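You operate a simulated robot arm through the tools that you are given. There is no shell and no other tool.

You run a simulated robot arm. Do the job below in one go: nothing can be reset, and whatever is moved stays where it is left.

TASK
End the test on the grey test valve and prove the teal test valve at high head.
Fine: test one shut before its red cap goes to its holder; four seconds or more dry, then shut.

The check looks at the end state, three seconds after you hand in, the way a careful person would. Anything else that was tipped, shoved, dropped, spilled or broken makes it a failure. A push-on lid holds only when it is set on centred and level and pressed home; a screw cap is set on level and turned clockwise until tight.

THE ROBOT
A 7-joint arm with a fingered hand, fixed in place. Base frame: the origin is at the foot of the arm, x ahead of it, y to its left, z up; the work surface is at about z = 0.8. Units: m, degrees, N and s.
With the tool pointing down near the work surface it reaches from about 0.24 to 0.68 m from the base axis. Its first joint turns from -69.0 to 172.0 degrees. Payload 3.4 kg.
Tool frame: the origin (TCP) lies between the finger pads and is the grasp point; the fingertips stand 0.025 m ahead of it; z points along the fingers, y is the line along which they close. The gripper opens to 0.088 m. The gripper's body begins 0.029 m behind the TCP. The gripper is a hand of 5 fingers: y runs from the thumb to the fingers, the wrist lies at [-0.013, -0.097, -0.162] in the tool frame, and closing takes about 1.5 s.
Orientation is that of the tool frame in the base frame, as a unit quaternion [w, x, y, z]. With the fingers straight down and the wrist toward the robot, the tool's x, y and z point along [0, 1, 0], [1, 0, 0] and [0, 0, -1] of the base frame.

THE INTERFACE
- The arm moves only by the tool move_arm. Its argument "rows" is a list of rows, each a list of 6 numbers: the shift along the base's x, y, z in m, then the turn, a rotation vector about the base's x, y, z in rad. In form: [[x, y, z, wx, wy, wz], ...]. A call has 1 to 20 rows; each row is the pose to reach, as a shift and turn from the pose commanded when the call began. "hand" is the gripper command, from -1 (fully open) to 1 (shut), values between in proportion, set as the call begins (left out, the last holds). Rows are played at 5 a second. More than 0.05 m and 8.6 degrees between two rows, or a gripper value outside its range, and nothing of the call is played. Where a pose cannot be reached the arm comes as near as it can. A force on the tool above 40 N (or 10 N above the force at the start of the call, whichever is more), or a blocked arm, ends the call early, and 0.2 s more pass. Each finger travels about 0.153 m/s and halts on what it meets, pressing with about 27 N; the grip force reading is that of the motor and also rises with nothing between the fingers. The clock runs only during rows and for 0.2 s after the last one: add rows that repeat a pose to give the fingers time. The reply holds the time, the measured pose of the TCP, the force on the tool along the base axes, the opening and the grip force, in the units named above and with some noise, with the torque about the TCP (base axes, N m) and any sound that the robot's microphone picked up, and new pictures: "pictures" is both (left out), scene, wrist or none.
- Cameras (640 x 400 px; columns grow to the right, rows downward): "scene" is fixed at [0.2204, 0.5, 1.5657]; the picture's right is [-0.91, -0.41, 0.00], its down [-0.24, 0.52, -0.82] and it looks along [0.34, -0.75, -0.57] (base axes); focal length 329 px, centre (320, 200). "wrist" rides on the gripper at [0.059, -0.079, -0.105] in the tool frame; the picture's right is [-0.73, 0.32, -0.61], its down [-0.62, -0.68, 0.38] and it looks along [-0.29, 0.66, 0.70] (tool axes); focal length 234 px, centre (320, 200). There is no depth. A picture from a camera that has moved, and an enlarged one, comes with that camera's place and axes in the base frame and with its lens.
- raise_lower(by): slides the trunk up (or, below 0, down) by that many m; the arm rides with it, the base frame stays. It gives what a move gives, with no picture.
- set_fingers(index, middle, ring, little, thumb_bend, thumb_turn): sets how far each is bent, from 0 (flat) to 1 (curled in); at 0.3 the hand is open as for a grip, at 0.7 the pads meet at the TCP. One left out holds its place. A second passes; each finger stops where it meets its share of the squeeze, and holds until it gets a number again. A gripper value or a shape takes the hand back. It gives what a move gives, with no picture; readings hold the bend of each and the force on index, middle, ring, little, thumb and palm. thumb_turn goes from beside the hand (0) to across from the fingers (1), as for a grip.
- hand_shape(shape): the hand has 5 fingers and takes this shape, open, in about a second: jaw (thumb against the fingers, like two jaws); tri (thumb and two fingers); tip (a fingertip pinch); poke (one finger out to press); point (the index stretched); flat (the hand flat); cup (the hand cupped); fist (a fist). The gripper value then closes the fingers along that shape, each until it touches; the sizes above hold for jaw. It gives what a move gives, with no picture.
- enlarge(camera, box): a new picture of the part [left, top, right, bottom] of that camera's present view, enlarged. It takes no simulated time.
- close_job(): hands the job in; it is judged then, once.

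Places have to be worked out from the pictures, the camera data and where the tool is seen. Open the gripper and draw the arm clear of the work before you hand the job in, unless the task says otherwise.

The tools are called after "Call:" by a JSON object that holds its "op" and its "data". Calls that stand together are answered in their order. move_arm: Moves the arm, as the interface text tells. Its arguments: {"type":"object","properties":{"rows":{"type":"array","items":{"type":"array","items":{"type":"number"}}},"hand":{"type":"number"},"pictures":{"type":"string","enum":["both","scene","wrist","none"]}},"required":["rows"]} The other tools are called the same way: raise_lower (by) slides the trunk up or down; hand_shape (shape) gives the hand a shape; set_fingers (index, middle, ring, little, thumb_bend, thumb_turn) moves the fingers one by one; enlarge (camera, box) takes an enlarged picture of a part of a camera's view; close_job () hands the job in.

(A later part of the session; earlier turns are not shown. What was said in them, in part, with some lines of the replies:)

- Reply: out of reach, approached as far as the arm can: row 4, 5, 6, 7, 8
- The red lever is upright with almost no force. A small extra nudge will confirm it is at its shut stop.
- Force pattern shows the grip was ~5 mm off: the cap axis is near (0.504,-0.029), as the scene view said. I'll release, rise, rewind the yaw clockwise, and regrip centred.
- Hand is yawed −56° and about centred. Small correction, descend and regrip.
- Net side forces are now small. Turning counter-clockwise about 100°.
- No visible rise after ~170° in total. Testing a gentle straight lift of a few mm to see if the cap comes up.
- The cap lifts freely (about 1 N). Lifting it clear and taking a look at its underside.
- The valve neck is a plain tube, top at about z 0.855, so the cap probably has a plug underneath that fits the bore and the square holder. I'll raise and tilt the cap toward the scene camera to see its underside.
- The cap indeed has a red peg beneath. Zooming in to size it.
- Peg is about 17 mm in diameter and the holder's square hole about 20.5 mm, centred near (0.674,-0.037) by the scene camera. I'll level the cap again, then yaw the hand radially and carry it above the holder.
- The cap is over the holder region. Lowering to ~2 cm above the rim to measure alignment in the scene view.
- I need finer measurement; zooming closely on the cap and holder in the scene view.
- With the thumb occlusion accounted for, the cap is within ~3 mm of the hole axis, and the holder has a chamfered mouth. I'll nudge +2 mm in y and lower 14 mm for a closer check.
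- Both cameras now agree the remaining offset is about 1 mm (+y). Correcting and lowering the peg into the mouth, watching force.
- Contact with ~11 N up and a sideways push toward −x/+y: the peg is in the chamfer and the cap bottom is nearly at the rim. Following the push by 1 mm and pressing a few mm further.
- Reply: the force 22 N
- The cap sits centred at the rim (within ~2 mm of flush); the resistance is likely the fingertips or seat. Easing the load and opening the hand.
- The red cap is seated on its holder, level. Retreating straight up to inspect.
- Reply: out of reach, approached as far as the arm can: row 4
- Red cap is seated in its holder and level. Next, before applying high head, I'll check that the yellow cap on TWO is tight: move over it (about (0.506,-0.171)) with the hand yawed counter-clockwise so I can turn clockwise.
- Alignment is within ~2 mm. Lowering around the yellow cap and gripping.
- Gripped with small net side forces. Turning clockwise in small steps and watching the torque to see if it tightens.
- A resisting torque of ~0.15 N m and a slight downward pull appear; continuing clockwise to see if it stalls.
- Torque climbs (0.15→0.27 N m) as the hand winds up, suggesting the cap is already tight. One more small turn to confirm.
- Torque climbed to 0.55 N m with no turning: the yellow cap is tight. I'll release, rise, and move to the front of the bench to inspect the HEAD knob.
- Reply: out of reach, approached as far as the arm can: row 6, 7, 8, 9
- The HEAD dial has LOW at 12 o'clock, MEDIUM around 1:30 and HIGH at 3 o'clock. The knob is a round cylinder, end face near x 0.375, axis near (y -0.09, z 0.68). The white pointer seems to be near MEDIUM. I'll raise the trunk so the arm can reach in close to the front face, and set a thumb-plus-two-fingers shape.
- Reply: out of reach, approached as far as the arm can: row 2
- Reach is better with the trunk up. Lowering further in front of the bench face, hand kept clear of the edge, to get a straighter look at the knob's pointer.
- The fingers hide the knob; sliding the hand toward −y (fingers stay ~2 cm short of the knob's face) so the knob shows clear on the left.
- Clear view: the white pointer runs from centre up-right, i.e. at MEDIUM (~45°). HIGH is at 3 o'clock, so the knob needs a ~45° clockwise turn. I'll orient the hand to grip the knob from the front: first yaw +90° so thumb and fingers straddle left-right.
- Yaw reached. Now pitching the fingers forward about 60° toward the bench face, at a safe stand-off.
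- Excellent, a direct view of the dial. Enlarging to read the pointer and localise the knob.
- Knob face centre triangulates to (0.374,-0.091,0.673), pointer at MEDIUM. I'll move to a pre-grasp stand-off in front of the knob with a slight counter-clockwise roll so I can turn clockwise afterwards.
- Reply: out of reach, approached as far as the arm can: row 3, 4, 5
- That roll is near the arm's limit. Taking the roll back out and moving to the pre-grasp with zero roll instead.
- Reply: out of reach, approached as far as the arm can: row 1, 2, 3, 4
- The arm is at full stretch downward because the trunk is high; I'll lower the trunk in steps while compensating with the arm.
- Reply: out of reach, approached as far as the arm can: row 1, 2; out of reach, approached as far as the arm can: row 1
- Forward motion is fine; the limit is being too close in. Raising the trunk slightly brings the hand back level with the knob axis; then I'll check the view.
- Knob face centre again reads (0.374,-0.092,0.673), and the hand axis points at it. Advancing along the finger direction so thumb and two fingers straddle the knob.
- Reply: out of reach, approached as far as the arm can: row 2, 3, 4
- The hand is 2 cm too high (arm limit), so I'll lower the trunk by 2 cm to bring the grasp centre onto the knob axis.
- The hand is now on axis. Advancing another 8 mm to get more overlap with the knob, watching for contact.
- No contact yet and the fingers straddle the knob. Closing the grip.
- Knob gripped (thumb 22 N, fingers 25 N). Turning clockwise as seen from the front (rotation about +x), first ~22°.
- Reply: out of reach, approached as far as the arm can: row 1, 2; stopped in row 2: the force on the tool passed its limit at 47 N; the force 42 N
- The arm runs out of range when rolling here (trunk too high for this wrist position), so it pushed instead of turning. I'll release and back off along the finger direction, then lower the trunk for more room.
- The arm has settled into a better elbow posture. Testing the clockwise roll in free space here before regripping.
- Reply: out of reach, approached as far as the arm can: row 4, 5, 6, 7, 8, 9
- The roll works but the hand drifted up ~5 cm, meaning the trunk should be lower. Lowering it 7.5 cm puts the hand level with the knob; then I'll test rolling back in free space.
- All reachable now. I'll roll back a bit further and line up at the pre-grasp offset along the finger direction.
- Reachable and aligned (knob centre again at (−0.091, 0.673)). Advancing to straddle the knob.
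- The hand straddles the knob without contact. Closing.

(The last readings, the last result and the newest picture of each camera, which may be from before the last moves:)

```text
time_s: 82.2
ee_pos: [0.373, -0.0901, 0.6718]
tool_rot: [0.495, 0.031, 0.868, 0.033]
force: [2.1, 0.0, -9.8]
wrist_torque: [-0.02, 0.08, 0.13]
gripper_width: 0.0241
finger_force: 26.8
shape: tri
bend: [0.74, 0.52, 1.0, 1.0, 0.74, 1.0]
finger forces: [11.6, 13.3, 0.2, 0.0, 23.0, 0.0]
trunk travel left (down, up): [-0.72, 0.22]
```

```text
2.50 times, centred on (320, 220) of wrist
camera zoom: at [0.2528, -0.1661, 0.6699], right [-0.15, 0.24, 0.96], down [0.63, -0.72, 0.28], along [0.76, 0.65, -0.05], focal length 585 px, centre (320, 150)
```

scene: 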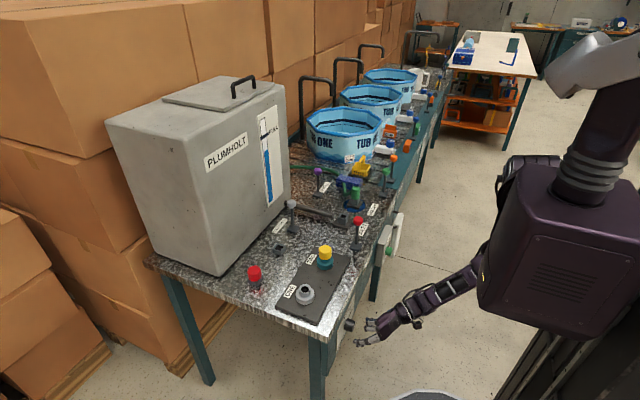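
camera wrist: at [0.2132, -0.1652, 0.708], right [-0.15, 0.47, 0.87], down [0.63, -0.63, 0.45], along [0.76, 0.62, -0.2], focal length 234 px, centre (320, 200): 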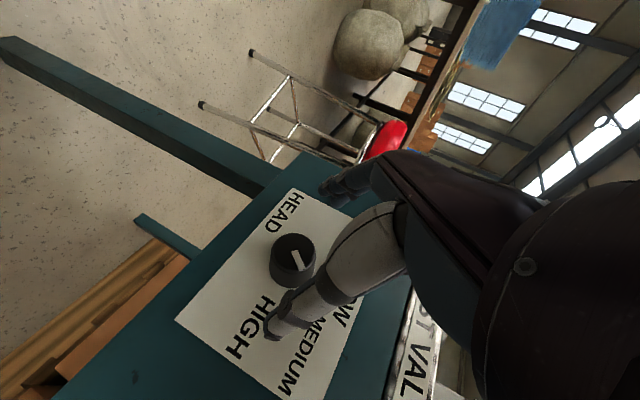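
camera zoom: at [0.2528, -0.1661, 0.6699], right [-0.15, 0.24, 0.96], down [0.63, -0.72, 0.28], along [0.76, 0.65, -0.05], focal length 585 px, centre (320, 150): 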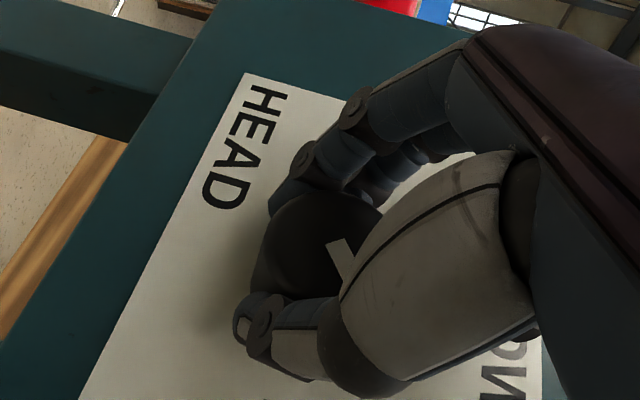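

The pointer stays fixed relative to the fingers, so the knob is turning. Continuing the remaining ~32°.

Call:
{"op": "move_arm", "data": {"rows": [[0, 0, 0, 0.1, 0, 0], [0, 0, 0, 0.2, 0, 0], [0, 0, 0, 0.3, 0, 0], [0, 0, 0, 0.4, 0, 0], [0, 0, 0, 0.5, 0, 0], [0, 0, 0, 0.56, 0, 0]]}}

Call:
{"op": "enlarge", "data": {"camera": "wrist", "box": [200, 140, 400, 300]}}

```text
time_s: 83.6
ee_pos: [0.3726, -0.0903, 0.6727]
tool_rot: [0.466, 0.166, 0.825, 0.272]
force: [2.8, 3.4, -8.0]
wrist_torque: [0.01, -0.02, 0.13]
gripper_width: 0.0241
finger_force: 27.2
shape: tri
bend: [0.74, 0.52, 1.0, 1.0, 0.74, 1.0]
finger forces: [11.3, 13.0, 0.1, 0.0, 24.1, 0.0]
trunk travel left (down, up): [-0.72, 0.22]
camera wrist: at [0.2528, -0.1521, 0.6303], right [-0.15, -0.3, 0.94], down [0.63, -0.76, -0.15], along [0.76, 0.57, 0.3], focal length 234 px, centre (320, 200)
```

scene: 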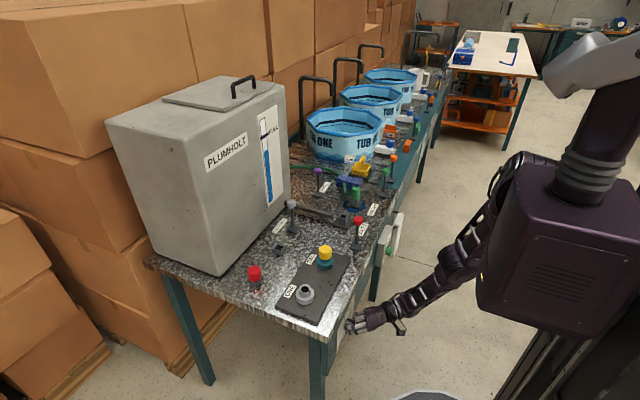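
wrist: 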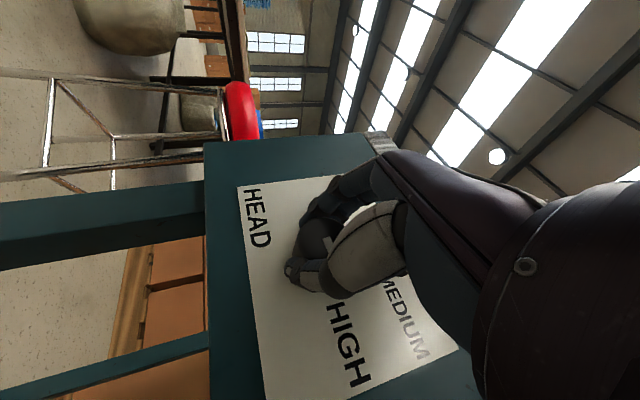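

```text
2.50 times, centred on (300, 220) of wrist
camera zoom: at [0.2528, -0.1521, 0.6303], right [-0.15, -0.3, 0.94], down [0.63, -0.76, -0.15], along [0.76, 0.57, 0.3], focal length 585 px, centre (370, 150)
```

zoom: 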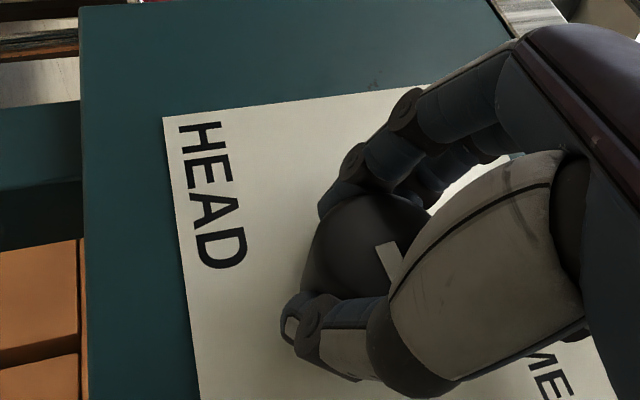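

Turned about 46°; the pointer now looks parallel with the HIGH text line. Releasing and backing off to verify.

Call:
{"op": "move_arm", "data": {"rows": [[0, 0, 0, 0, 0, 0], [0, 0, 0, 0, 0, 0], [0, 0, 0, 0, 0, 0], [0, 0, 0, 0, 0, 0], [0, 0, 0, 0, 0, 0], [0, 0, 0, 0, 0, 0]], "hand": -1, "pictures": "none"}}

Call:
{"op": "move_arm", "data": {"rows": [[-0.01, -0.002, 0.004, 0, 0, 0], [-0.02, -0.004, 0.008, 0, 0, 0], [-0.03, -0.007, 0.012, 0, 0, 0], [-0.04, -0.01, 0.014, -0.05, 0, 0], [-0.04, -0.02, 0.014, -0.15, 0, 0], [-0.04, -0.025, 0.014, -0.25, 0, 0], [-0.04, -0.03, 0.014, -0.35, 0, 0]]}}

Call:
{"op": "enlarge", "data": {"camera": "wrist", "box": [180, 140, 380, 300]}}

```text
time_s: 85.0
ee_pos: [0.3716, -0.0897, 0.6737]
tool_rot: [0.467, 0.166, 0.825, 0.272]
force: [0.7, 0.5, 0.4]
wrist_torque: [-0.01, 0.02, -0.01]
gripper_width: 0.0875
finger_force: 0.1
shape: tri
bend: [0.3, 0.3, 0.99, 0.99, 0.3, 0.98]
finger forces: [0.0, 0.0, 0.1, 0.0, 0.0, 0.0]
trunk travel left (down, up): [-0.72, 0.22]
```

```text
time_s: 86.6
ee_pos: [0.3331, -0.1199, 0.6882]
tool_rot: [0.489, 0.082, 0.86, 0.123]
force: [0.6, 0.0, -0.1]
wrist_torque: [0.04, 0.03, -0.02]
gripper_width: 0.0877
finger_force: 0.1
shape: tri
bend: [0.3, 0.3, 0.99, 0.99, 0.3, 0.98]
finger forces: [0.0, 0.0, 0.0, 0.0, 0.0, 0.0]
trunk travel left (down, up): [-0.72, 0.22]
camera wrist: at [0.212, -0.1939, 0.6695], right [-0.15, 0.04, 0.99], down [0.63, -0.76, 0.13], along [0.76, 0.64, 0.09], focal length 234 px, centre (320, 200)
```

scene: 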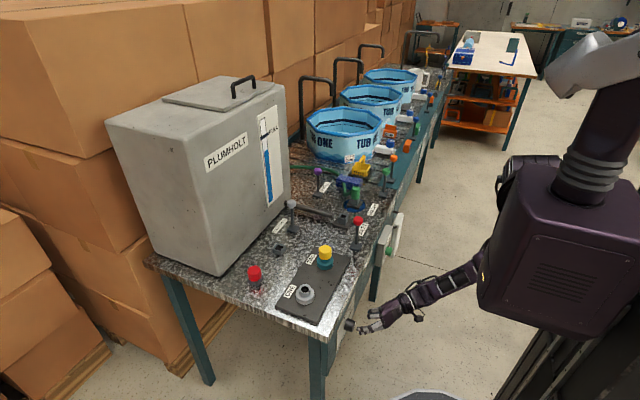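
wrist: 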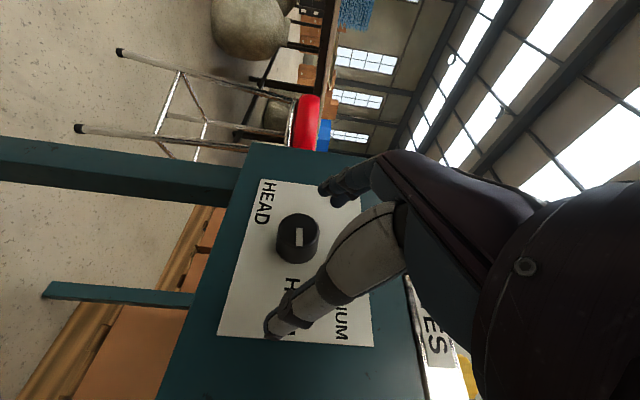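

```text
2.50 times, centred on (280, 220) of wrist
camera zoom: at [0.212, -0.1939, 0.6695], right [-0.15, 0.04, 0.99], down [0.63, -0.76, 0.13], along [0.76, 0.64, 0.09], focal length 585 px, centre (420, 150)
```

zoom: 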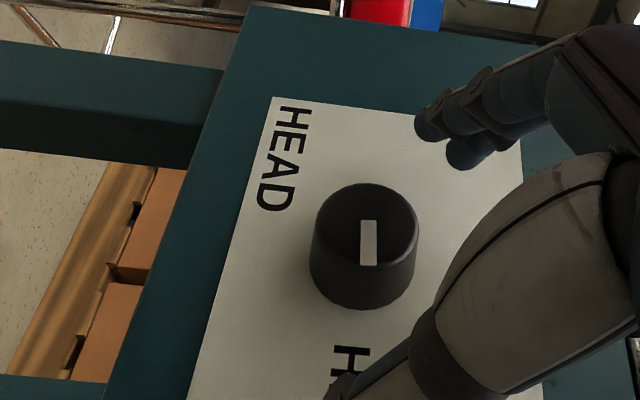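

The pointer now points at HIGH (3 o'clock). Raising the trunk lifts the hand straight up clear of the bench edge; then I'll unwind the hand orientation.

Call:
{"op": "raise_lower", "data": {"by": 0.2}}

Call:
{"op": "move_arm", "data": {"rows": [[0, 0, 0.02, -0.12, 0, 0], [0, 0, 0.04, -0.22, 0, 0]], "pictures": "none"}}

Call:
{"op": "move_arm", "data": {"rows": [[0, 0, 0.02, 0, 0.13, 0], [0, 0, 0.04, 0, 0.26, 0], [0, 0, 0.05, 0, 0.39, 0], [0, 0, 0.06, 0, 0.52, 0], [0, 0, 0.07, 0, 0.65, 0], [0, 0, 0.07, 0, 0.78, 0], [0, 0, 0.07, 0, 0.91, 0], [0, 0, 0.07, 0, 1.05, 0]]}}

```text
time_s: 88.8
ee_pos: [0.3316, -0.1205, 0.8882]
tool_rot: [0.49, 0.083, 0.859, 0.123]
force: [-0.1, -0.4, 0.1]
wrist_torque: [-0.02, -0.05, 0.01]
gripper_width: 0.0876
finger_force: 0.1
shape: tri
bend: [0.3, 0.3, 0.99, 0.99, 0.3, 0.98]
finger forces: [0.0, 0.0, 0.1, 0.0, 0.0, 0.1]
trunk travel left (down, up): [-0.92, 0.02]
```

```text
time_s: 89.4
ee_pos: [0.3318, -0.1204, 0.9308]
tool_rot: [0.496, 0.029, 0.867, 0.026]
force: [0.2, -1.3, 0.3]
wrist_torque: [0.01, 0.02, 0.05]
gripper_width: 0.0874
finger_force: 0.3
shape: tri
bend: [0.3, 0.3, 0.99, 0.99, 0.3, 0.98]
finger forces: [0.0, 0.0, 0.0, 0.0, 0.0, 0.0]
trunk travel left (down, up): [-0.92, 0.02]
```

```text
time_s: 91.2
ee_pos: [0.3335, -0.1182, 0.9974]
tool_rot: [-0.005, 0.037, 0.999, 0.009]
force: [-0.1, 0.7, 0.4]
wrist_torque: [0.04, 0.02, -0.06]
gripper_width: 0.0878
finger_force: 0.0
shape: tri
bend: [0.3, 0.3, 0.99, 0.99, 0.3, 0.98]
finger forces: [0.0, 0.1, 0.1, 0.0, 0.0, 0.1]
trunk travel left (down, up): [-0.92, 0.02]
camera wrist: at [0.2722, -0.1957, 1.1031], right [0.75, 0.26, 0.6], down [0.57, -0.72, -0.4], along [0.33, 0.65, -0.69], focal length 234 px, centre (320, 200)
```

scene: 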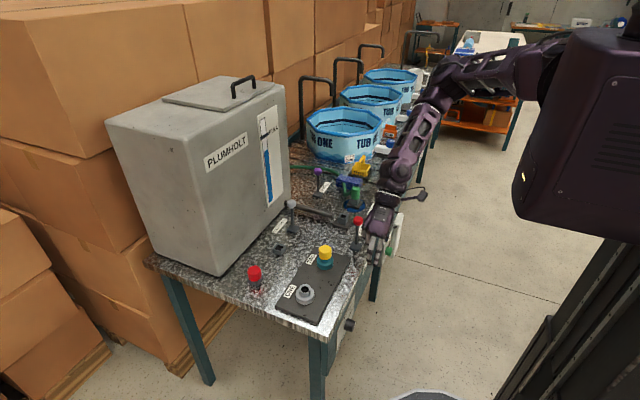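
wrist: 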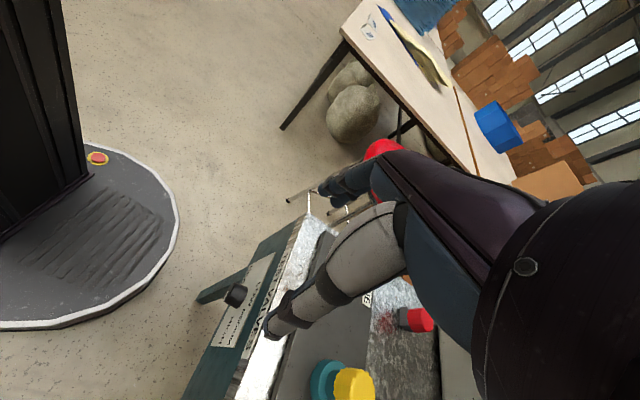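

Hand is upright again above the front edge. Rewinding the yaw while rising over the bench, before lowering the trunk for the far TEST TWO lever.

Call:
{"op": "move_arm", "data": {"rows": [[0.01, 0, 0.03, 0, 0, -0.14], [0.02, -0.01, 0.06, 0, 0, -0.28], [0.03, -0.02, 0.09, 0, 0, -0.42], [0.045, -0.03, 0.12, 0, 0, -0.56], [0.06, -0.04, 0.14, 0, 0, -0.7], [0.075, -0.05, 0.16, 0, 0, -0.84], [0.09, -0.06, 0.18, 0, 0, -0.98], [0.105, -0.08, 0.2, 0, 0, -1.12], [0.12, -0.1, 0.21, 0, 0, -1.26], [0.135, -0.12, 0.22, 0, 0, -1.38], [0.15, -0.14, 0.22, 0, 0, -1.5]], "pictures": "none"}}

Call:
{"op": "hand_shape", "data": {"shape": "jaw"}}

Call:
{"op": "raise_lower", "data": {"by": -0.2}}

```text
time_s: 93.6
ee_pos: [0.4816, -0.264, 1.2171]
tool_rot: [0.003, 0.71, 0.704, 0.011]
force: [0.3, -0.6, 0.0]
wrist_torque: [0.0, 0.0, 0.01]
gripper_width: 0.0877
finger_force: 0.1
shape: tri
bend: [0.3, 0.3, 0.99, 0.99, 0.3, 0.98]
finger forces: [0.0, 0.0, 0.0, 0.1, 0.1, 0.0]
trunk travel left (down, up): [-0.92, 0.02]
```

```text
time_s: 94.5
ee_pos: [0.4811, -0.2609, 1.2166]
tool_rot: [0.003, 0.709, 0.705, 0.011]
force: [0.0, -0.7, -0.3]
wrist_torque: [0.0, 0.0, -0.02]
gripper_width: 0.0877
finger_force: 0.1
shape: jaw
bend: [0.3, 0.3, 0.3, 0.3, 0.3, 0.98]
finger forces: [0.0, 0.0, 0.0, 0.1, 0.0, 0.1]
trunk travel left (down, up): [-0.92, 0.02]
```

```text
time_s: 96.7
ee_pos: [0.4808, -0.2616, 1.0171]
tool_rot: [0.003, 0.71, 0.704, 0.011]
force: [-0.4, 0.4, -0.4]
wrist_torque: [0.02, -0.01, 0.0]
gripper_width: 0.0878
finger_force: 0.1
shape: jaw
bend: [0.3, 0.3, 0.3, 0.3, 0.3, 0.98]
finger forces: [0.0, 0.0, 0.1, 0.0, 0.1, 0.1]
trunk travel left (down, up): [-0.72, 0.22]
```

Next, approach TEST TWO's ball from above/behind with the hand pitched forward ~23° for reach; going to a pre-position about 10 cm short of it.

Call:
{"op": "move_arm", "data": {"rows": [[0.03, -0.004, 0.02, 0, -0.08, 0], [0.06, -0.008, 0.02, 0, -0.16, 0], [0.09, -0.012, 0.01, 0, -0.24, 0], [0.12, -0.018, 0.005, 0, -0.32, 0], [0.15, -0.02, 0.0, 0, -0.4, 0], [0.161, -0.021, 0.0, 0, -0.4, 0]]}}

Call:
{"op": "enlarge", "data": {"camera": "scene", "box": [250, 170, 350, 250]}}

Call:
{"op": "enlarge", "data": {"camera": "wrist", "box": [180, 140, 380, 320]}}

```text
time_s: 98.1
ee_pos: [0.6423, -0.2804, 1.0171]
tool_rot: [0.144, 0.693, 0.69, 0.152]
force: [0.4, -0.2, 0.3]
wrist_torque: [0.0, 0.02, -0.03]
gripper_width: 0.0879
finger_force: 0.0
shape: jaw
bend: [0.3, 0.3, 0.3, 0.3, 0.3, 0.98]
finger forces: [0.1, 0.0, 0.0, 0.0, 0.0, 0.1]
trunk travel left (down, up): [-0.72, 0.22]
camera wrist: at [0.5303, -0.2225, 1.0818], right [0.05, -0.73, 0.68], down [-0.47, -0.62, -0.64], along [0.88, -0.29, -0.37], focal length 234 px, centre (320, 200)
```

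scene: 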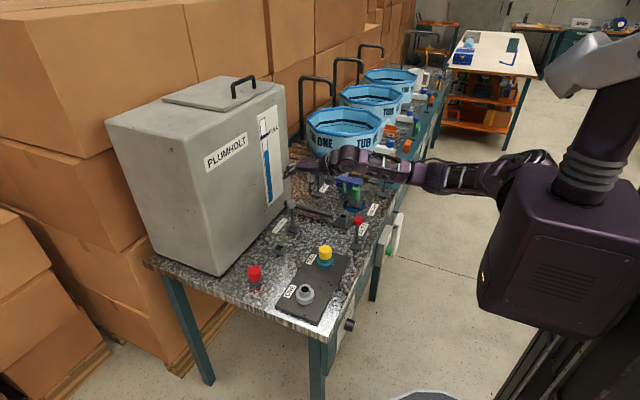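
wrist: 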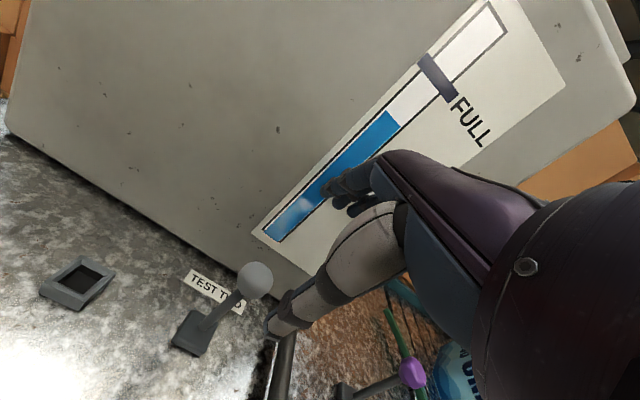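

```text
5.00 times, centred on (300, 210) of scene
camera zoom: at [0.2204, 0.5, 1.5657], right [-0.91, -0.41, 0.0], down [-0.24, 0.52, -0.82], along [0.34, -0.75, -0.57], focal length 1647 px, centre (420, 150)
```

zoom: 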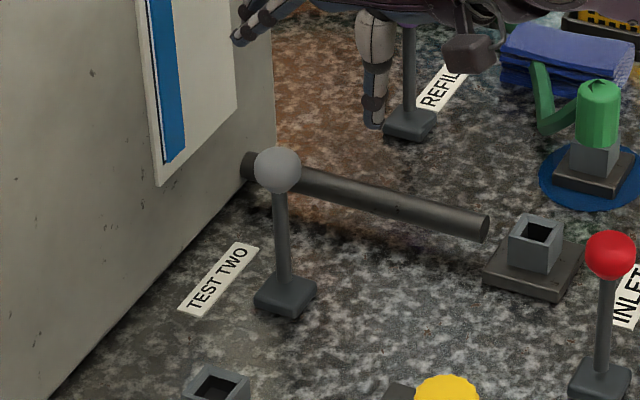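

```text
2.22 times, centred on (280, 230) of wrist
camera zoom: at [0.5303, -0.2225, 1.0818], right [0.05, -0.73, 0.68], down [-0.47, -0.62, -0.64], along [0.88, -0.29, -0.37], focal length 520 px, centre (409, 133)
```

zoom: 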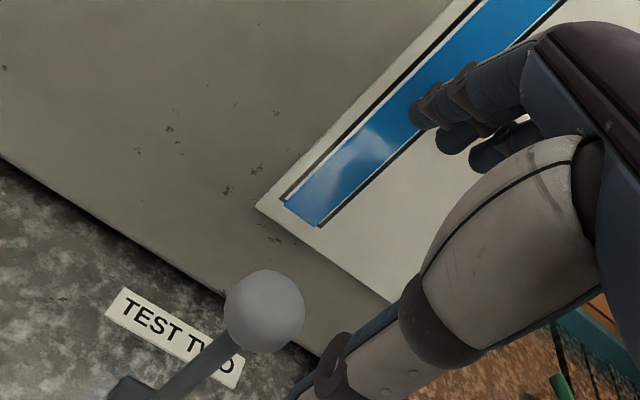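

Ball localised at about (0.683,-0.286,0.917). Descending along the finger direction so that the ball sits between thumb (robot side) and fingers (tank side).

Call:
{"op": "move_arm", "data": {"rows": [[0.014, -0.002, -0.032, 0, 0, 0], [0.027, -0.004, -0.062, 0, 0, 0], [0.036, -0.005, -0.082, 0, 0, 0], [0.041, -0.0055, -0.094, 0, 0, 0]]}}

Call:
{"op": "enlarge", "data": {"camera": "scene", "box": [250, 170, 350, 250]}}

Call:
{"op": "enlarge", "data": {"camera": "wrist", "box": [200, 140, 400, 320]}}

```text
time_s: 99.1
ee_pos: [0.686, -0.289, 0.9223]
tool_rot: [0.142, 0.693, 0.691, 0.151]
force: [0.0, 0.0, 0.0]
wrist_torque: [-0.03, 0.01, -0.01]
gripper_width: 0.0877
finger_force: 0.2
shape: jaw
bend: [0.3, 0.3, 0.3, 0.3, 0.3, 0.98]
finger forces: [0.0, 0.1, 0.1, 0.0, 0.0, 0.2]
trunk travel left (down, up): [-0.72, 0.22]
camera wrist: at [0.5726, -0.2304, 0.9876], right [0.05, -0.73, 0.68], down [-0.47, -0.62, -0.64], along [0.88, -0.29, -0.37], focal length 234 px, centre (320, 200)
```

scene: 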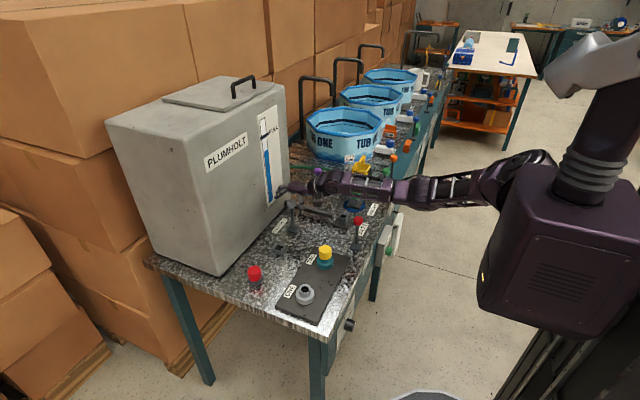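
wrist: 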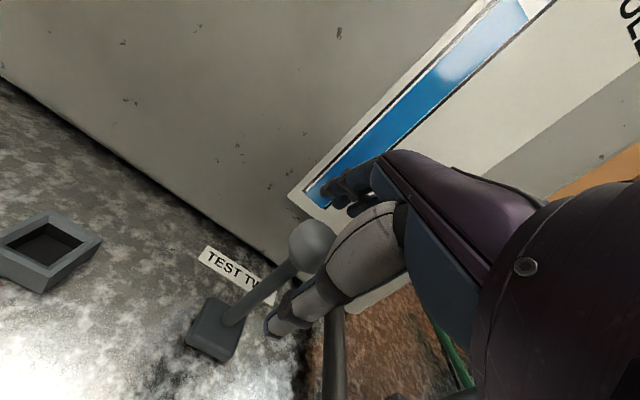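

```text
5.00 times, centred on (300, 210) of scene
camera zoom: at [0.2204, 0.5, 1.5657], right [-0.91, -0.41, 0.0], down [-0.24, 0.52, -0.82], along [0.34, -0.75, -0.57], focal length 1647 px, centre (420, 150)
```

zoom: 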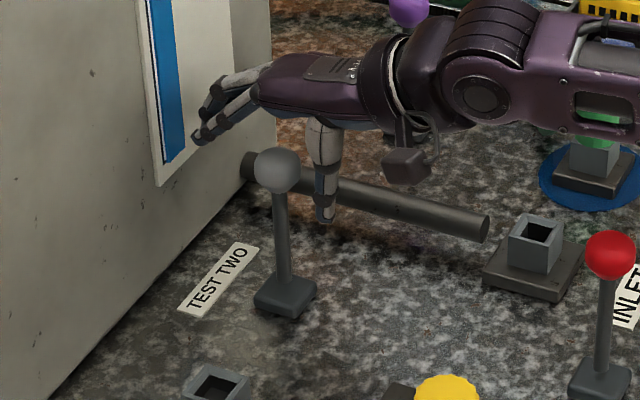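

```text
2.22 times, centred on (300, 230) of wrist
camera zoom: at [0.5726, -0.2304, 0.9876], right [0.05, -0.73, 0.68], down [-0.47, -0.62, -0.64], along [0.88, -0.29, -0.37], focal length 520 px, centre (364, 133)
```

zoom: 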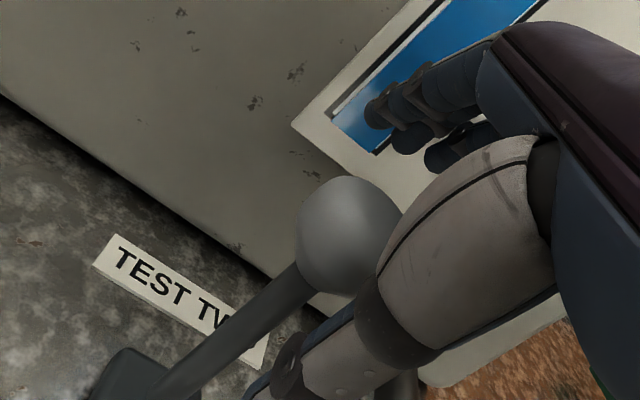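

The ball is between thumb and fingers. Partly closing to cage it loosely.

Call:
{"op": "move_arm", "data": {"rows": [[0, 0, 0, 0, 0, 0], [0, 0, 0, 0, 0, 0], [0, 0, 0, 0, 0, 0], [0, 0, 0, 0, 0, 0], [0, 0, 0, 0, 0, 0]], "hand": 0.1}}

Call:
{"op": "enlarge", "data": {"camera": "scene", "box": [260, 180, 330, 240]}}

Call:
{"op": "enlarge", "data": {"camera": "wrist", "box": [200, 140, 400, 320]}}

```text
time_s: 100.3
ee_pos: [0.6851, -0.2887, 0.9228]
tool_rot: [0.142, 0.693, 0.69, 0.152]
force: [-0.1, -1.0, -0.9]
wrist_torque: [0.01, 0.03, 0.0]
gripper_width: 0.04
finger_force: 0.1
shape: jaw
bend: [0.74, 0.46, 0.43, 0.42, 0.71, 1.0]
finger forces: [0.0, 0.0, 0.1, 0.1, 0.1, 0.0]
trunk travel left (down, up): [-0.72, 0.22]
camera wrist: at [0.5723, -0.2302, 0.9882], right [0.05, -0.74, 0.68], down [-0.47, -0.61, -0.64], along [0.88, -0.29, -0.37], focal length 234 px, centre (320, 200)
```

scene: 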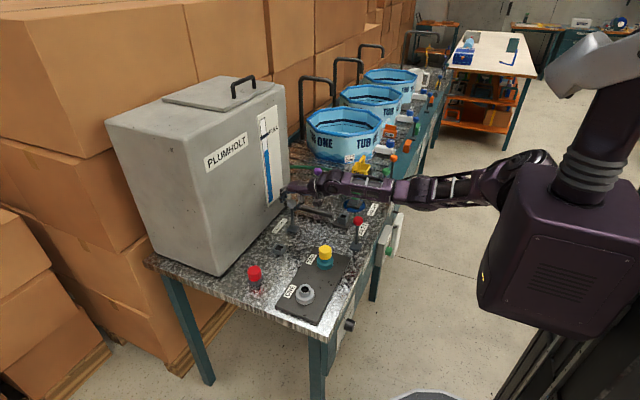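
wrist: 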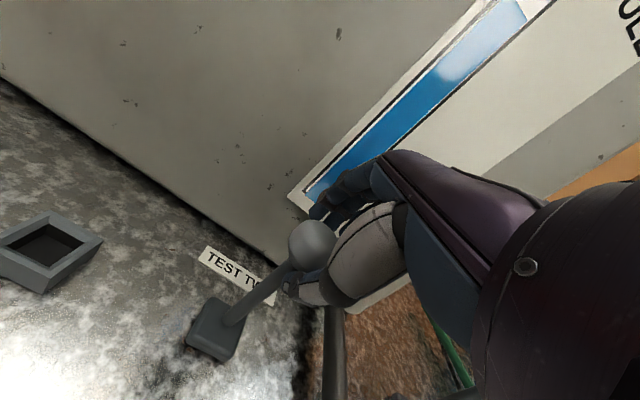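

```text
6.67 times, centred on (295, 210) of scene
camera zoom: at [0.2204, 0.5, 1.5657], right [-0.91, -0.41, 0.0], down [-0.24, 0.52, -0.82], along [0.34, -0.75, -0.57], focal length 2196 px, centre (487, 133)
```

zoom: 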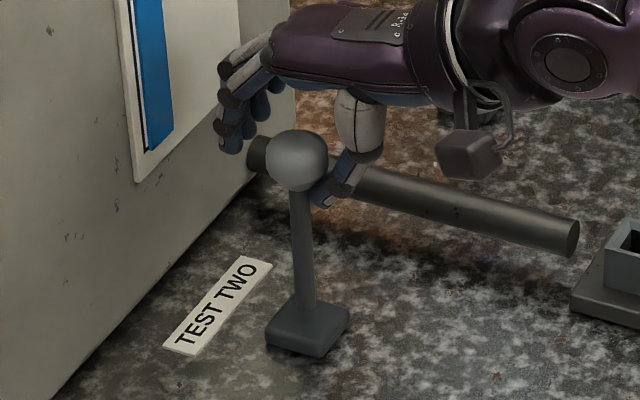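

```text
2.22 times, centred on (300, 230) of wrist
camera zoom: at [0.5723, -0.2302, 0.9882], right [0.05, -0.74, 0.68], down [-0.47, -0.61, -0.64], along [0.88, -0.29, -0.37], focal length 520 px, centre (364, 133)
```

zoom: 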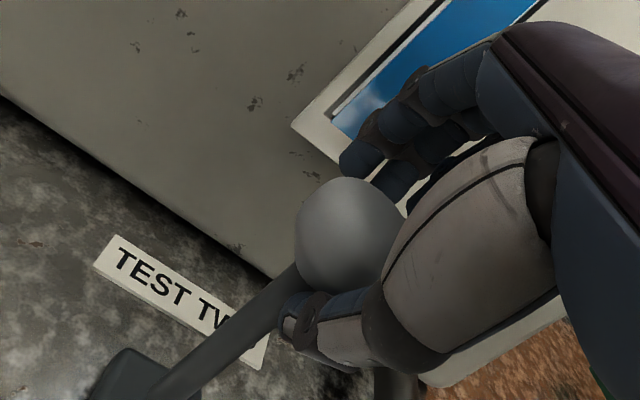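

The ball is caged. Pulling the lever toward the robot along its arc to open TEST TWO.

Call:
{"op": "move_arm", "data": {"rows": [[-0.012, 0, 0.0, 0, 0, 0], [-0.03, 0, -0.003, 0, 0, 0], [-0.048, 0, -0.009, 0, 0, 0], [-0.065, 0, -0.017, 0, 0, 0], [-0.078, 0, -0.024, 0, 0, 0], [-0.084, 0, -0.027, 0, 0, 0]]}}

Call:
{"op": "enlarge", "data": {"camera": "scene", "box": [260, 180, 360, 270]}}

```text
time_s: 101.7
ee_pos: [0.5997, -0.2872, 0.895]
tool_rot: [0.142, 0.693, 0.69, 0.152]
force: [0.6, -0.4, -0.5]
wrist_torque: [-0.01, -0.01, 0.02]
gripper_width: 0.0402
finger_force: 0.1
shape: jaw
bend: [0.74, 0.46, 0.43, 0.42, 0.71, 1.0]
finger forces: [0.8, 0.0, 0.1, 0.0, 0.0, 0.0]
trunk travel left (down, up): [-0.72, 0.22]
camera wrist: at [0.4869, -0.23, 0.9609], right [0.05, -0.74, 0.68], down [-0.47, -0.61, -0.64], along [0.88, -0.29, -0.37], focal length 234 px, centre (320, 200)
```

scene: 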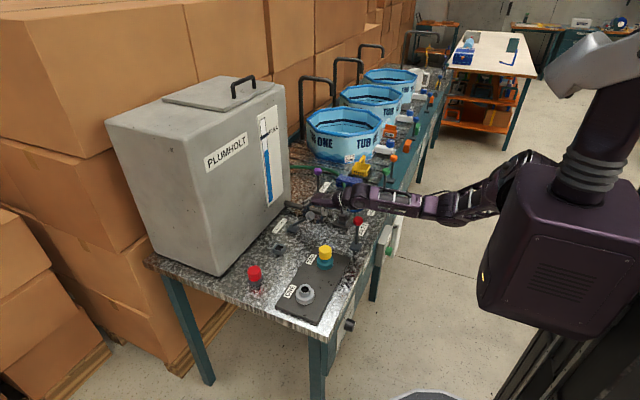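
wrist: 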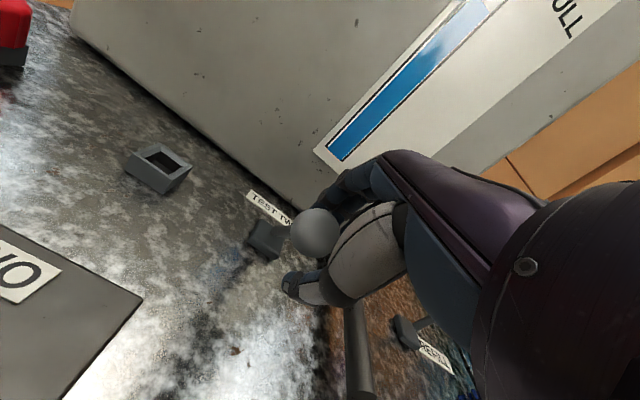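

```text
4.44 times, centred on (310, 225) of scene
camera zoom: at [0.2204, 0.5, 1.5657], right [-0.91, -0.41, 0.0], down [-0.24, 0.52, -0.82], along [0.34, -0.75, -0.57], focal length 1464 px, centre (364, 89)
```

zoom: 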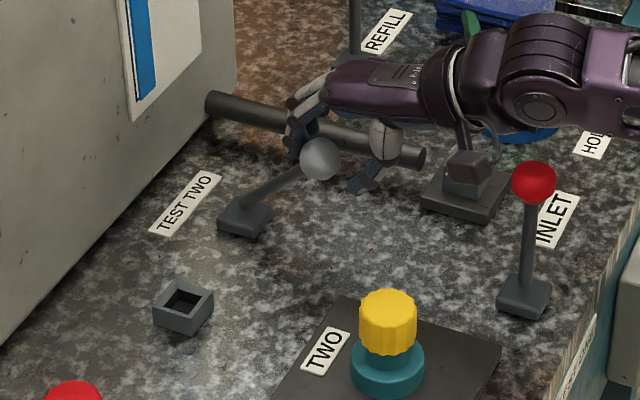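

The lever is pulled to ~40° and valve TWO looks dry. Nudging a little further to reach its stop and holding it open.

Call:
{"op": "move_arm", "data": {"rows": [[-0.004, 0, -0.003, 0, 0, 0], [-0.008, 0, -0.006, 0, 0, 0], [-0.008, 0, -0.006, 0, 0, 0], [-0.008, 0, -0.006, 0, 0, 0], [-0.008, 0, -0.006, 0, 0, 0], [-0.008, 0, -0.006, 0, 0, 0]]}}

Call:
{"op": "enlarge", "data": {"camera": "scene", "box": [260, 180, 360, 270]}}

```text
time_s: 103.1
ee_pos: [0.5922, -0.2894, 0.8894]
tool_rot: [0.142, 0.693, 0.69, 0.152]
force: [2.7, -0.8, 2.0]
wrist_torque: [0.02, -0.06, -0.01]
gripper_width: 0.0422
finger_force: 0.0
shape: jaw
bend: [0.74, 0.46, 0.43, 0.42, 0.71, 1.0]
finger forces: [2.5, 0.6, 0.1, 0.1, 0.0, 0.0]
trunk travel left (down, up): [-0.72, 0.22]
camera wrist: at [0.4792, -0.2302, 0.9548], right [0.05, -0.74, 0.68], down [-0.47, -0.61, -0.64], along [0.88, -0.29, -0.37], focal length 234 px, centre (320, 200)
```

scene: 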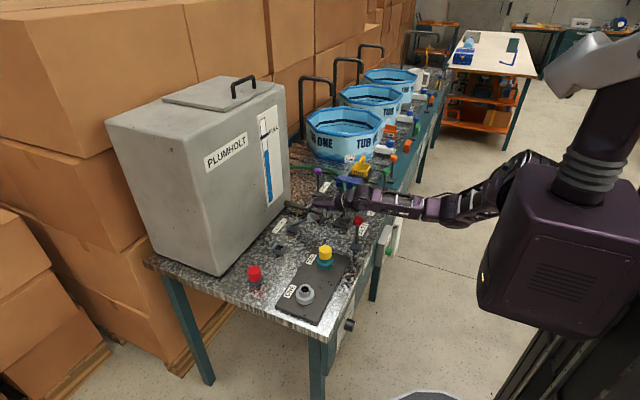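
wrist: 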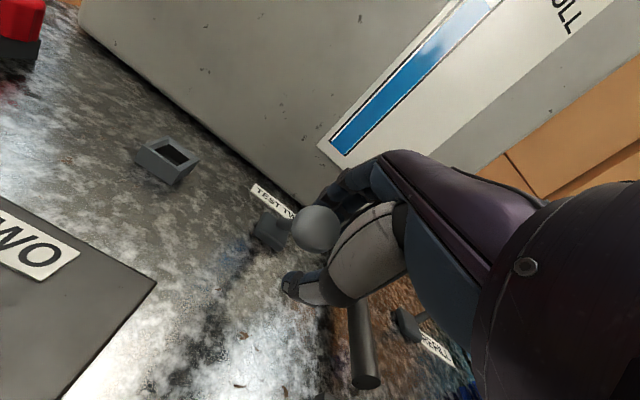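

```text
4.44 times, centred on (310, 225) of scene
camera zoom: at [0.2204, 0.5, 1.5657], right [-0.91, -0.41, 0.0], down [-0.24, 0.52, -0.82], along [0.34, -0.75, -0.57], focal length 1464 px, centre (364, 89)
```

zoom: 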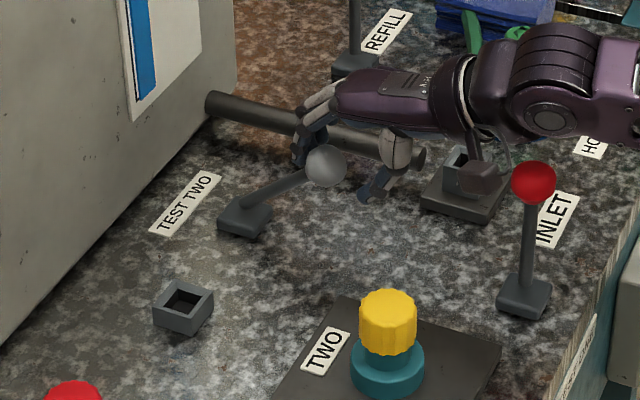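

At the stop (finger contact 3 N, no more travel), no drips at TWO. Holding open for the proving time.

Call:
{"op": "move_arm", "data": {"rows": [[0, 0, 0, 0, 0, 0], [0, 0, 0, 0, 0, 0], [0, 0, 0, 0, 0, 0], [0, 0, 0, 0, 0, 0], [0, 0, 0, 0, 0, 0], [0, 0, 0, 0, 0, 0], [0, 0, 0, 0, 0, 0], [0, 0, 0, 0, 0, 0], [0, 0, 0, 0, 0, 0], [0, 0, 0, 0, 0, 0], [0, 0, 0, 0, 0, 0], [0, 0, 0, 0, 0, 0], [0, 0, 0, 0, 0, 0], [0, 0, 0, 0, 0, 0], [0, 0, 0, 0, 0, 0], [0, 0, 0, 0, 0, 0], [0, 0, 0, 0, 0, 0], [0, 0, 0, 0, 0, 0], [0, 0, 0, 0, 0, 0], [0, 0, 0, 0, 0, 0]], "pictures": "none"}}

Call:
{"op": "enlarge", "data": {"camera": "scene", "box": [270, 220, 370, 310]}}

Call:
{"op": "enlarge", "data": {"camera": "scene", "box": [310, 235, 345, 270]}}

```text
time_s: 107.3
ee_pos: [0.5923, -0.2885, 0.8895]
tool_rot: [0.142, 0.693, 0.69, 0.152]
force: [2.2, 0.0, 1.3]
wrist_torque: [-0.01, -0.09, 0.01]
gripper_width: 0.0423
finger_force: 0.0
shape: jaw
bend: [0.74, 0.46, 0.43, 0.42, 0.71, 1.0]
finger forces: [2.5, 0.6, 0.0, 0.1, 0.0, 0.0]
trunk travel left (down, up): [-0.72, 0.22]
```

```text
4.44 times, centred on (320, 265) of scene
camera zoom: at [0.2204, 0.5, 1.5657], right [-0.91, -0.41, 0.0], down [-0.24, 0.52, -0.82], along [0.34, -0.75, -0.57], focal length 1464 px, centre (320, -89)
```

zoom: 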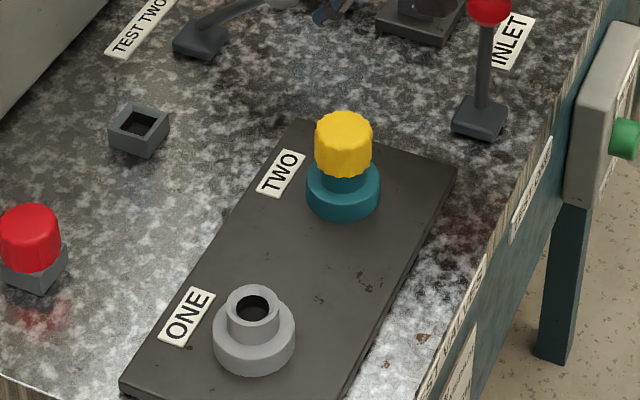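

```text
11.43 times, centred on (328, 252) of scene
camera zoom: at [0.2204, 0.5, 1.5657], right [-0.91, -0.41, 0.0], down [-0.24, 0.52, -0.82], along [0.34, -0.75, -0.57], focal length 3764 px, centre (234, -400)
```

zoom: 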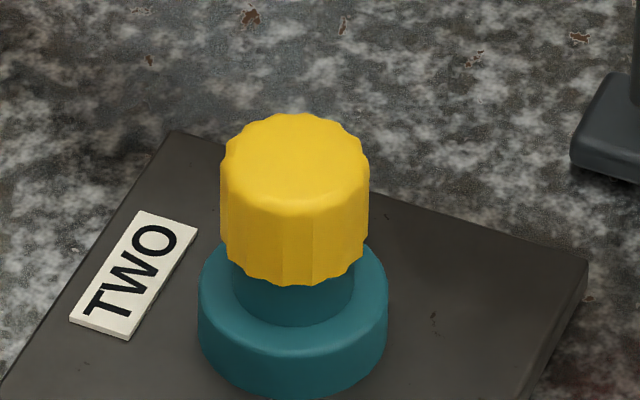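

Still dry after ~5 s open. Holding another 1.6 s for margin, then pushing the lever back upright to shut.

Call:
{"op": "move_arm", "data": {"rows": [[0, 0, 0, 0, 0, 0], [0, 0, 0, 0, 0, 0], [0, 0, 0, 0, 0, 0], [0, 0, 0, 0, 0, 0], [0, 0, 0, 0, 0, 0], [0, 0, 0, 0, 0, 0], [0, 0, 0, 0, 0, 0], [0, 0, 0, 0, 0, 0], [0.02, 0, 0.008, 0, 0, 0], [0.04, 0, 0.018, 0, 0, 0], [0.06, 0, 0.026, 0, 0, 0], [0.078, 0, 0.031, 0, 0, 0], [0.092, 0, 0.033, 0, 0, 0], [0.1, 0, 0.033, 0, 0, 0]]}}

Call:
{"op": "enlarge", "data": {"camera": "scene", "box": [260, 180, 360, 270]}}

```text
time_s: 110.3
ee_pos: [0.6905, -0.2881, 0.922]
tool_rot: [0.143, 0.693, 0.69, 0.152]
force: [-3.8, 0.4, -0.1]
wrist_torque: [0.0, 0.11, 0.03]
gripper_width: 0.043
finger_force: 0.0
shape: jaw
bend: [0.74, 0.46, 0.43, 0.42, 0.69, 1.0]
finger forces: [0.1, 0.0, 0.0, 0.0, 3.0, 0.1]
trunk travel left (down, up): [-0.72, 0.22]
camera wrist: at [0.5772, -0.2294, 0.9886], right [0.05, -0.74, 0.68], down [-0.47, -0.61, -0.64], along [0.88, -0.29, -0.37], focal length 234 px, centre (320, 200)
```

scene: 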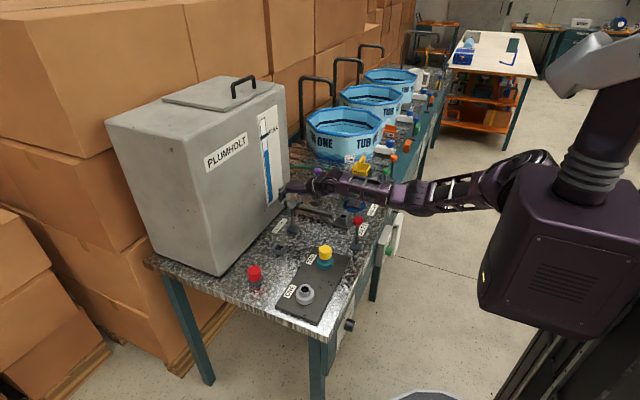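
wrist: 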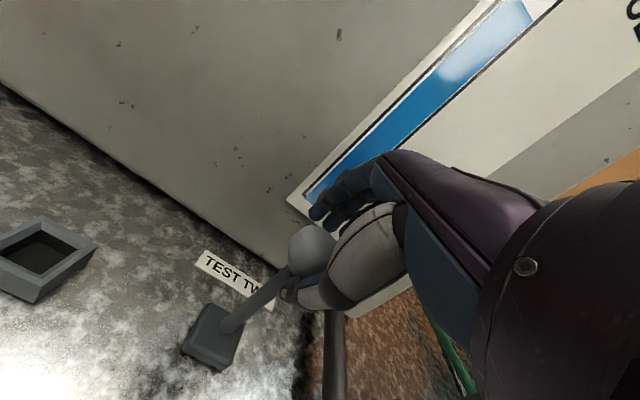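

```text
4.44 times, centred on (310, 225) of scene
camera zoom: at [0.2204, 0.5, 1.5657], right [-0.91, -0.41, 0.0], down [-0.24, 0.52, -0.82], along [0.34, -0.75, -0.57], focal length 1464 px, centre (364, 89)
```

zoom: 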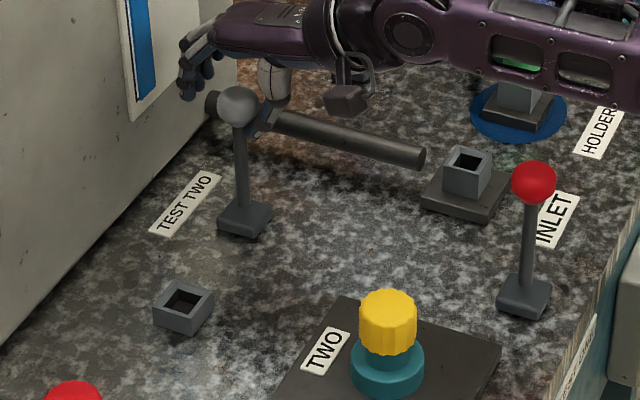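

TEST TWO is upright against its stop (thumb 3 N). Opening the hand and withdrawing back along the finger direction.

Call:
{"op": "move_arm", "data": {"rows": [[-0.005, 0, 0, 0, 0, 0], [-0.005, 0, 0, 0, 0, 0], [-0.005, 0, 0, 0, 0, 0], [-0.005, 0, 0, 0, 0, 0], [-0.018, 0, 0.03, 0, 0, 0], [-0.032, 0, 0.065, 0, 0, 0], [-0.047, 0, 0.1, 0, 0, 0], [-0.07, 0.01, 0.13, 0, 0.1, 0], [-0.1, 0.02, 0.15, 0, 0.2, 0], [-0.13, 0.02, 0.17, 0, 0.3, 0], [-0.16, 0.02, 0.18, 0, 0.4, 0]], "hand": -1}}

Call:
{"op": "enlarge", "data": {"camera": "scene", "box": [230, 180, 370, 310]}}

Call:
{"op": "enlarge", "data": {"camera": "scene", "box": [240, 255, 275, 290]}}

```text
time_s: 112.7
ee_pos: [0.5278, -0.2676, 1.1021]
tool_rot: [0.002, 0.71, 0.704, 0.011]
force: [-0.1, 1.2, 0.5]
wrist_torque: [0.0, 0.01, -0.05]
gripper_width: 0.0879
finger_force: 0.0
shape: jaw
bend: [0.3, 0.3, 0.3, 0.3, 0.3, 0.98]
finger forces: [0.0, 0.0, 0.0, 0.0, 0.0, 0.0]
trunk travel left (down, up): [-0.72, 0.22]
camera wrist: at [0.4496, -0.2096, 1.2076], right [0.31, -0.74, 0.6], down [-0.68, -0.61, -0.4], along [0.67, -0.29, -0.69], focal length 234 px, centre (320, 200)
```

scene: 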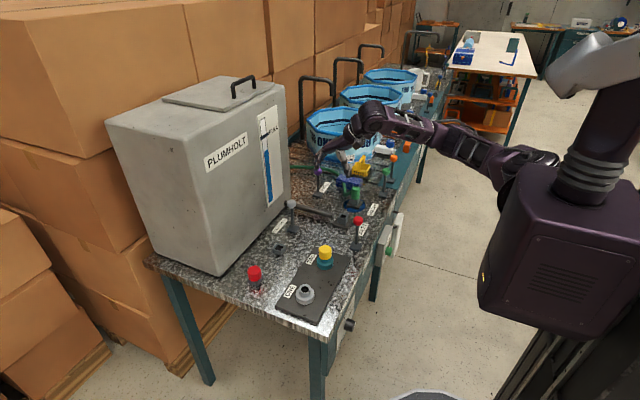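
wrist: 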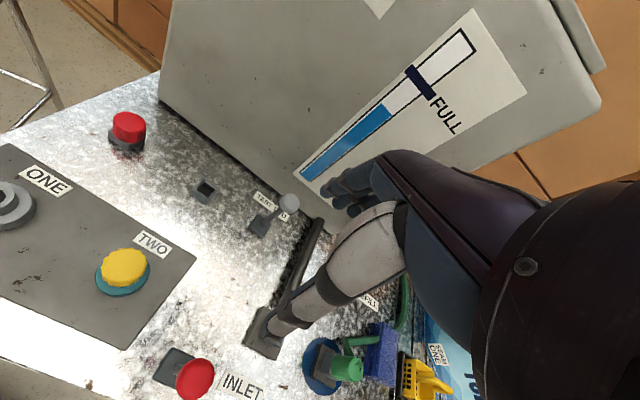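

```text
3.08 times, centred on (300, 245) of scene
camera zoom: at [0.2204, 0.5, 1.5657], right [-0.91, -0.41, 0.0], down [-0.24, 0.52, -0.82], along [0.34, -0.75, -0.57], focal length 1013 px, centre (382, 62)
```

zoom: 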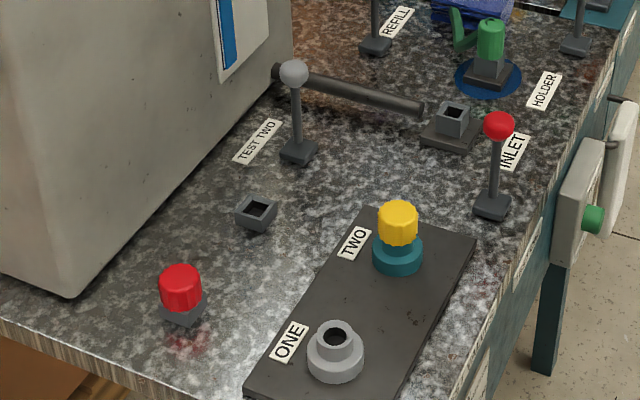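

```text
11.43 times, centred on (258, 272) of scene
camera zoom: at [0.2204, 0.5, 1.5657], right [-0.91, -0.41, 0.0], down [-0.24, 0.52, -0.82], along [0.34, -0.75, -0.57], focal length 3764 px, centre (1034, -629)
```

zoom: 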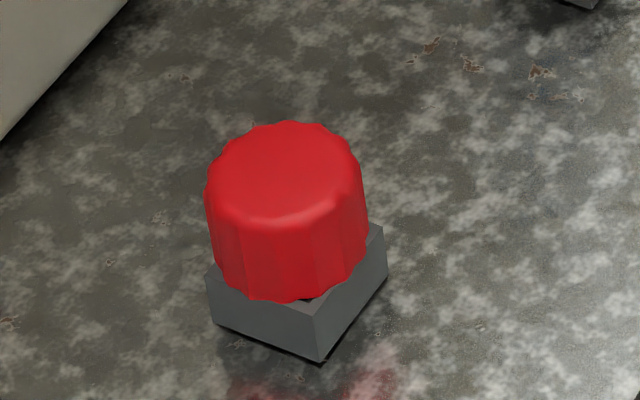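

Everything is in its place: both levers upright (shut), yellow cap tight on TWO and dry, red cap level in its holder, HEAD at HIGH. Drawing the arm further clear of the work.

Call:
{"op": "move_arm", "data": {"rows": [[-0.02, 0, 0.03, 0, 0, 0], [-0.04, 0, 0.06, 0, 0, 0], [-0.06, 0, 0.09, 0, 0, 0], [-0.07, 0, 0.11, 0, 0, 0]]}}

Call:
{"op": "enlarge", "data": {"camera": "scene", "box": [230, 150, 410, 330]}}

Call:
{"op": "enlarge", "data": {"camera": "wrist", "box": [0, 60, 330, 300]}}

```text
time_s: 113.7
ee_pos: [0.4622, -0.2662, 1.2122]
tool_rot: [0.003, 0.709, 0.705, 0.012]
force: [0.1, 1.0, -0.1]
wrist_torque: [0.0, 0.05, -0.03]
gripper_width: 0.0877
finger_force: 0.0
shape: jaw
bend: [0.3, 0.3, 0.3, 0.3, 0.3, 0.98]
finger forces: [0.0, 0.0, 0.1, 0.1, 0.1, 0.0]
trunk travel left (down, up): [-0.72, 0.22]
camera wrist: at [0.3822, -0.2068, 1.3177], right [0.31, -0.74, 0.6], down [-0.68, -0.61, -0.4], along [0.67, -0.29, -0.69], focal length 234 px, centre (320, 200)
```

scene: 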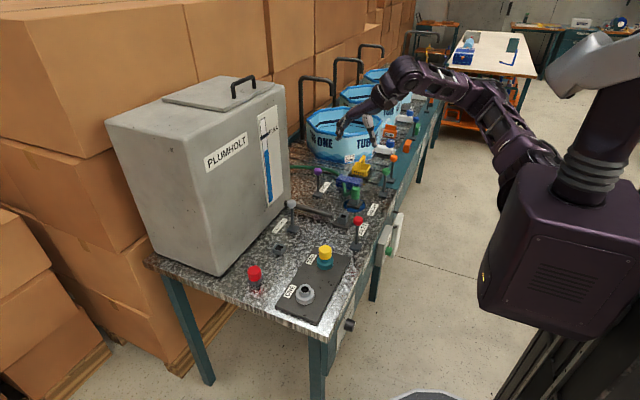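
wrist: 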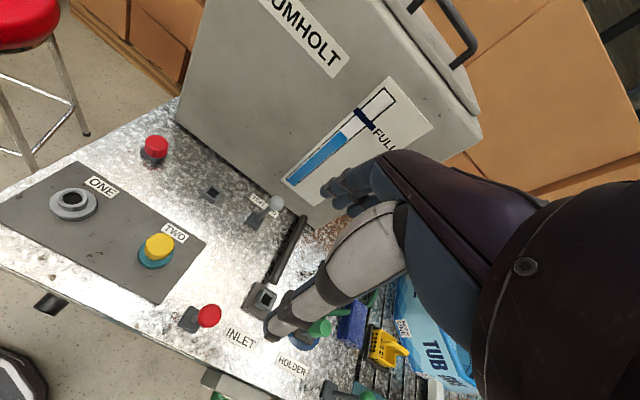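

```text
2.22 times, centred on (320, 240) of scene
camera zoom: at [0.2204, 0.5, 1.5657], right [-0.91, -0.41, 0.0], down [-0.24, 0.52, -0.82], along [0.34, -0.75, -0.57], focal length 732 px, centre (320, 111)
```

zoom: 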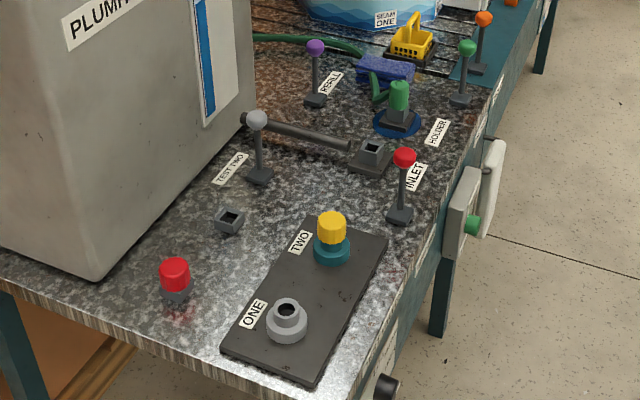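

```text
1.67 times, centred on (165, 180) of wrist
camera zoom: at [0.3822, -0.2068, 1.3177], right [0.31, -0.74, 0.6], down [-0.68, -0.61, -0.4], along [0.67, -0.29, -0.69], focal length 390 px, centre (578, 233)
```

zoom: 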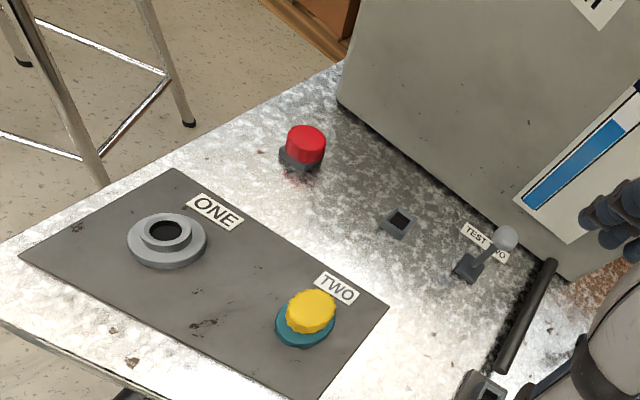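

The end state looks right: red cap in its holder, TEST ONE and TEST TWO shut, TWO proved dry at HIGH head, nothing else disturbed, and the arm is clear with the hand open. Handing in.

Call:
{"op": "close_job", "data": {}}

```text
The job is handed in.
```

I ended the test on the grey valve and proved the teal valve dry at high head, then handed the job in. I don't have the check's result.

- **Grey valve (ONE):** I shut TEST ONE first, pushing its lever upright against the stop. Then I unscrewed the red cap and set it in the holder behind ONE, where it sits level.
- **Yellow cap on TWO:** I turned it clockwise before applying any head. It held firm at about 0.55 N m, so it was already tight.
- **HEAD knob:** I turned it from MEDIUM to HIGH. The pointer reads about 6° short of dead-on HIGH. I took that as HIGH; I saw no click-stop that would confirm it.
- **Teal valve (TWO):** I opened TEST TWO to its stop for about 6 seconds. It stayed dry, and I pushed the lever back upright against its shut stop.

I saw nothing else tipped, dropped or spilled. The hand is open and the arm is clear of the bench.
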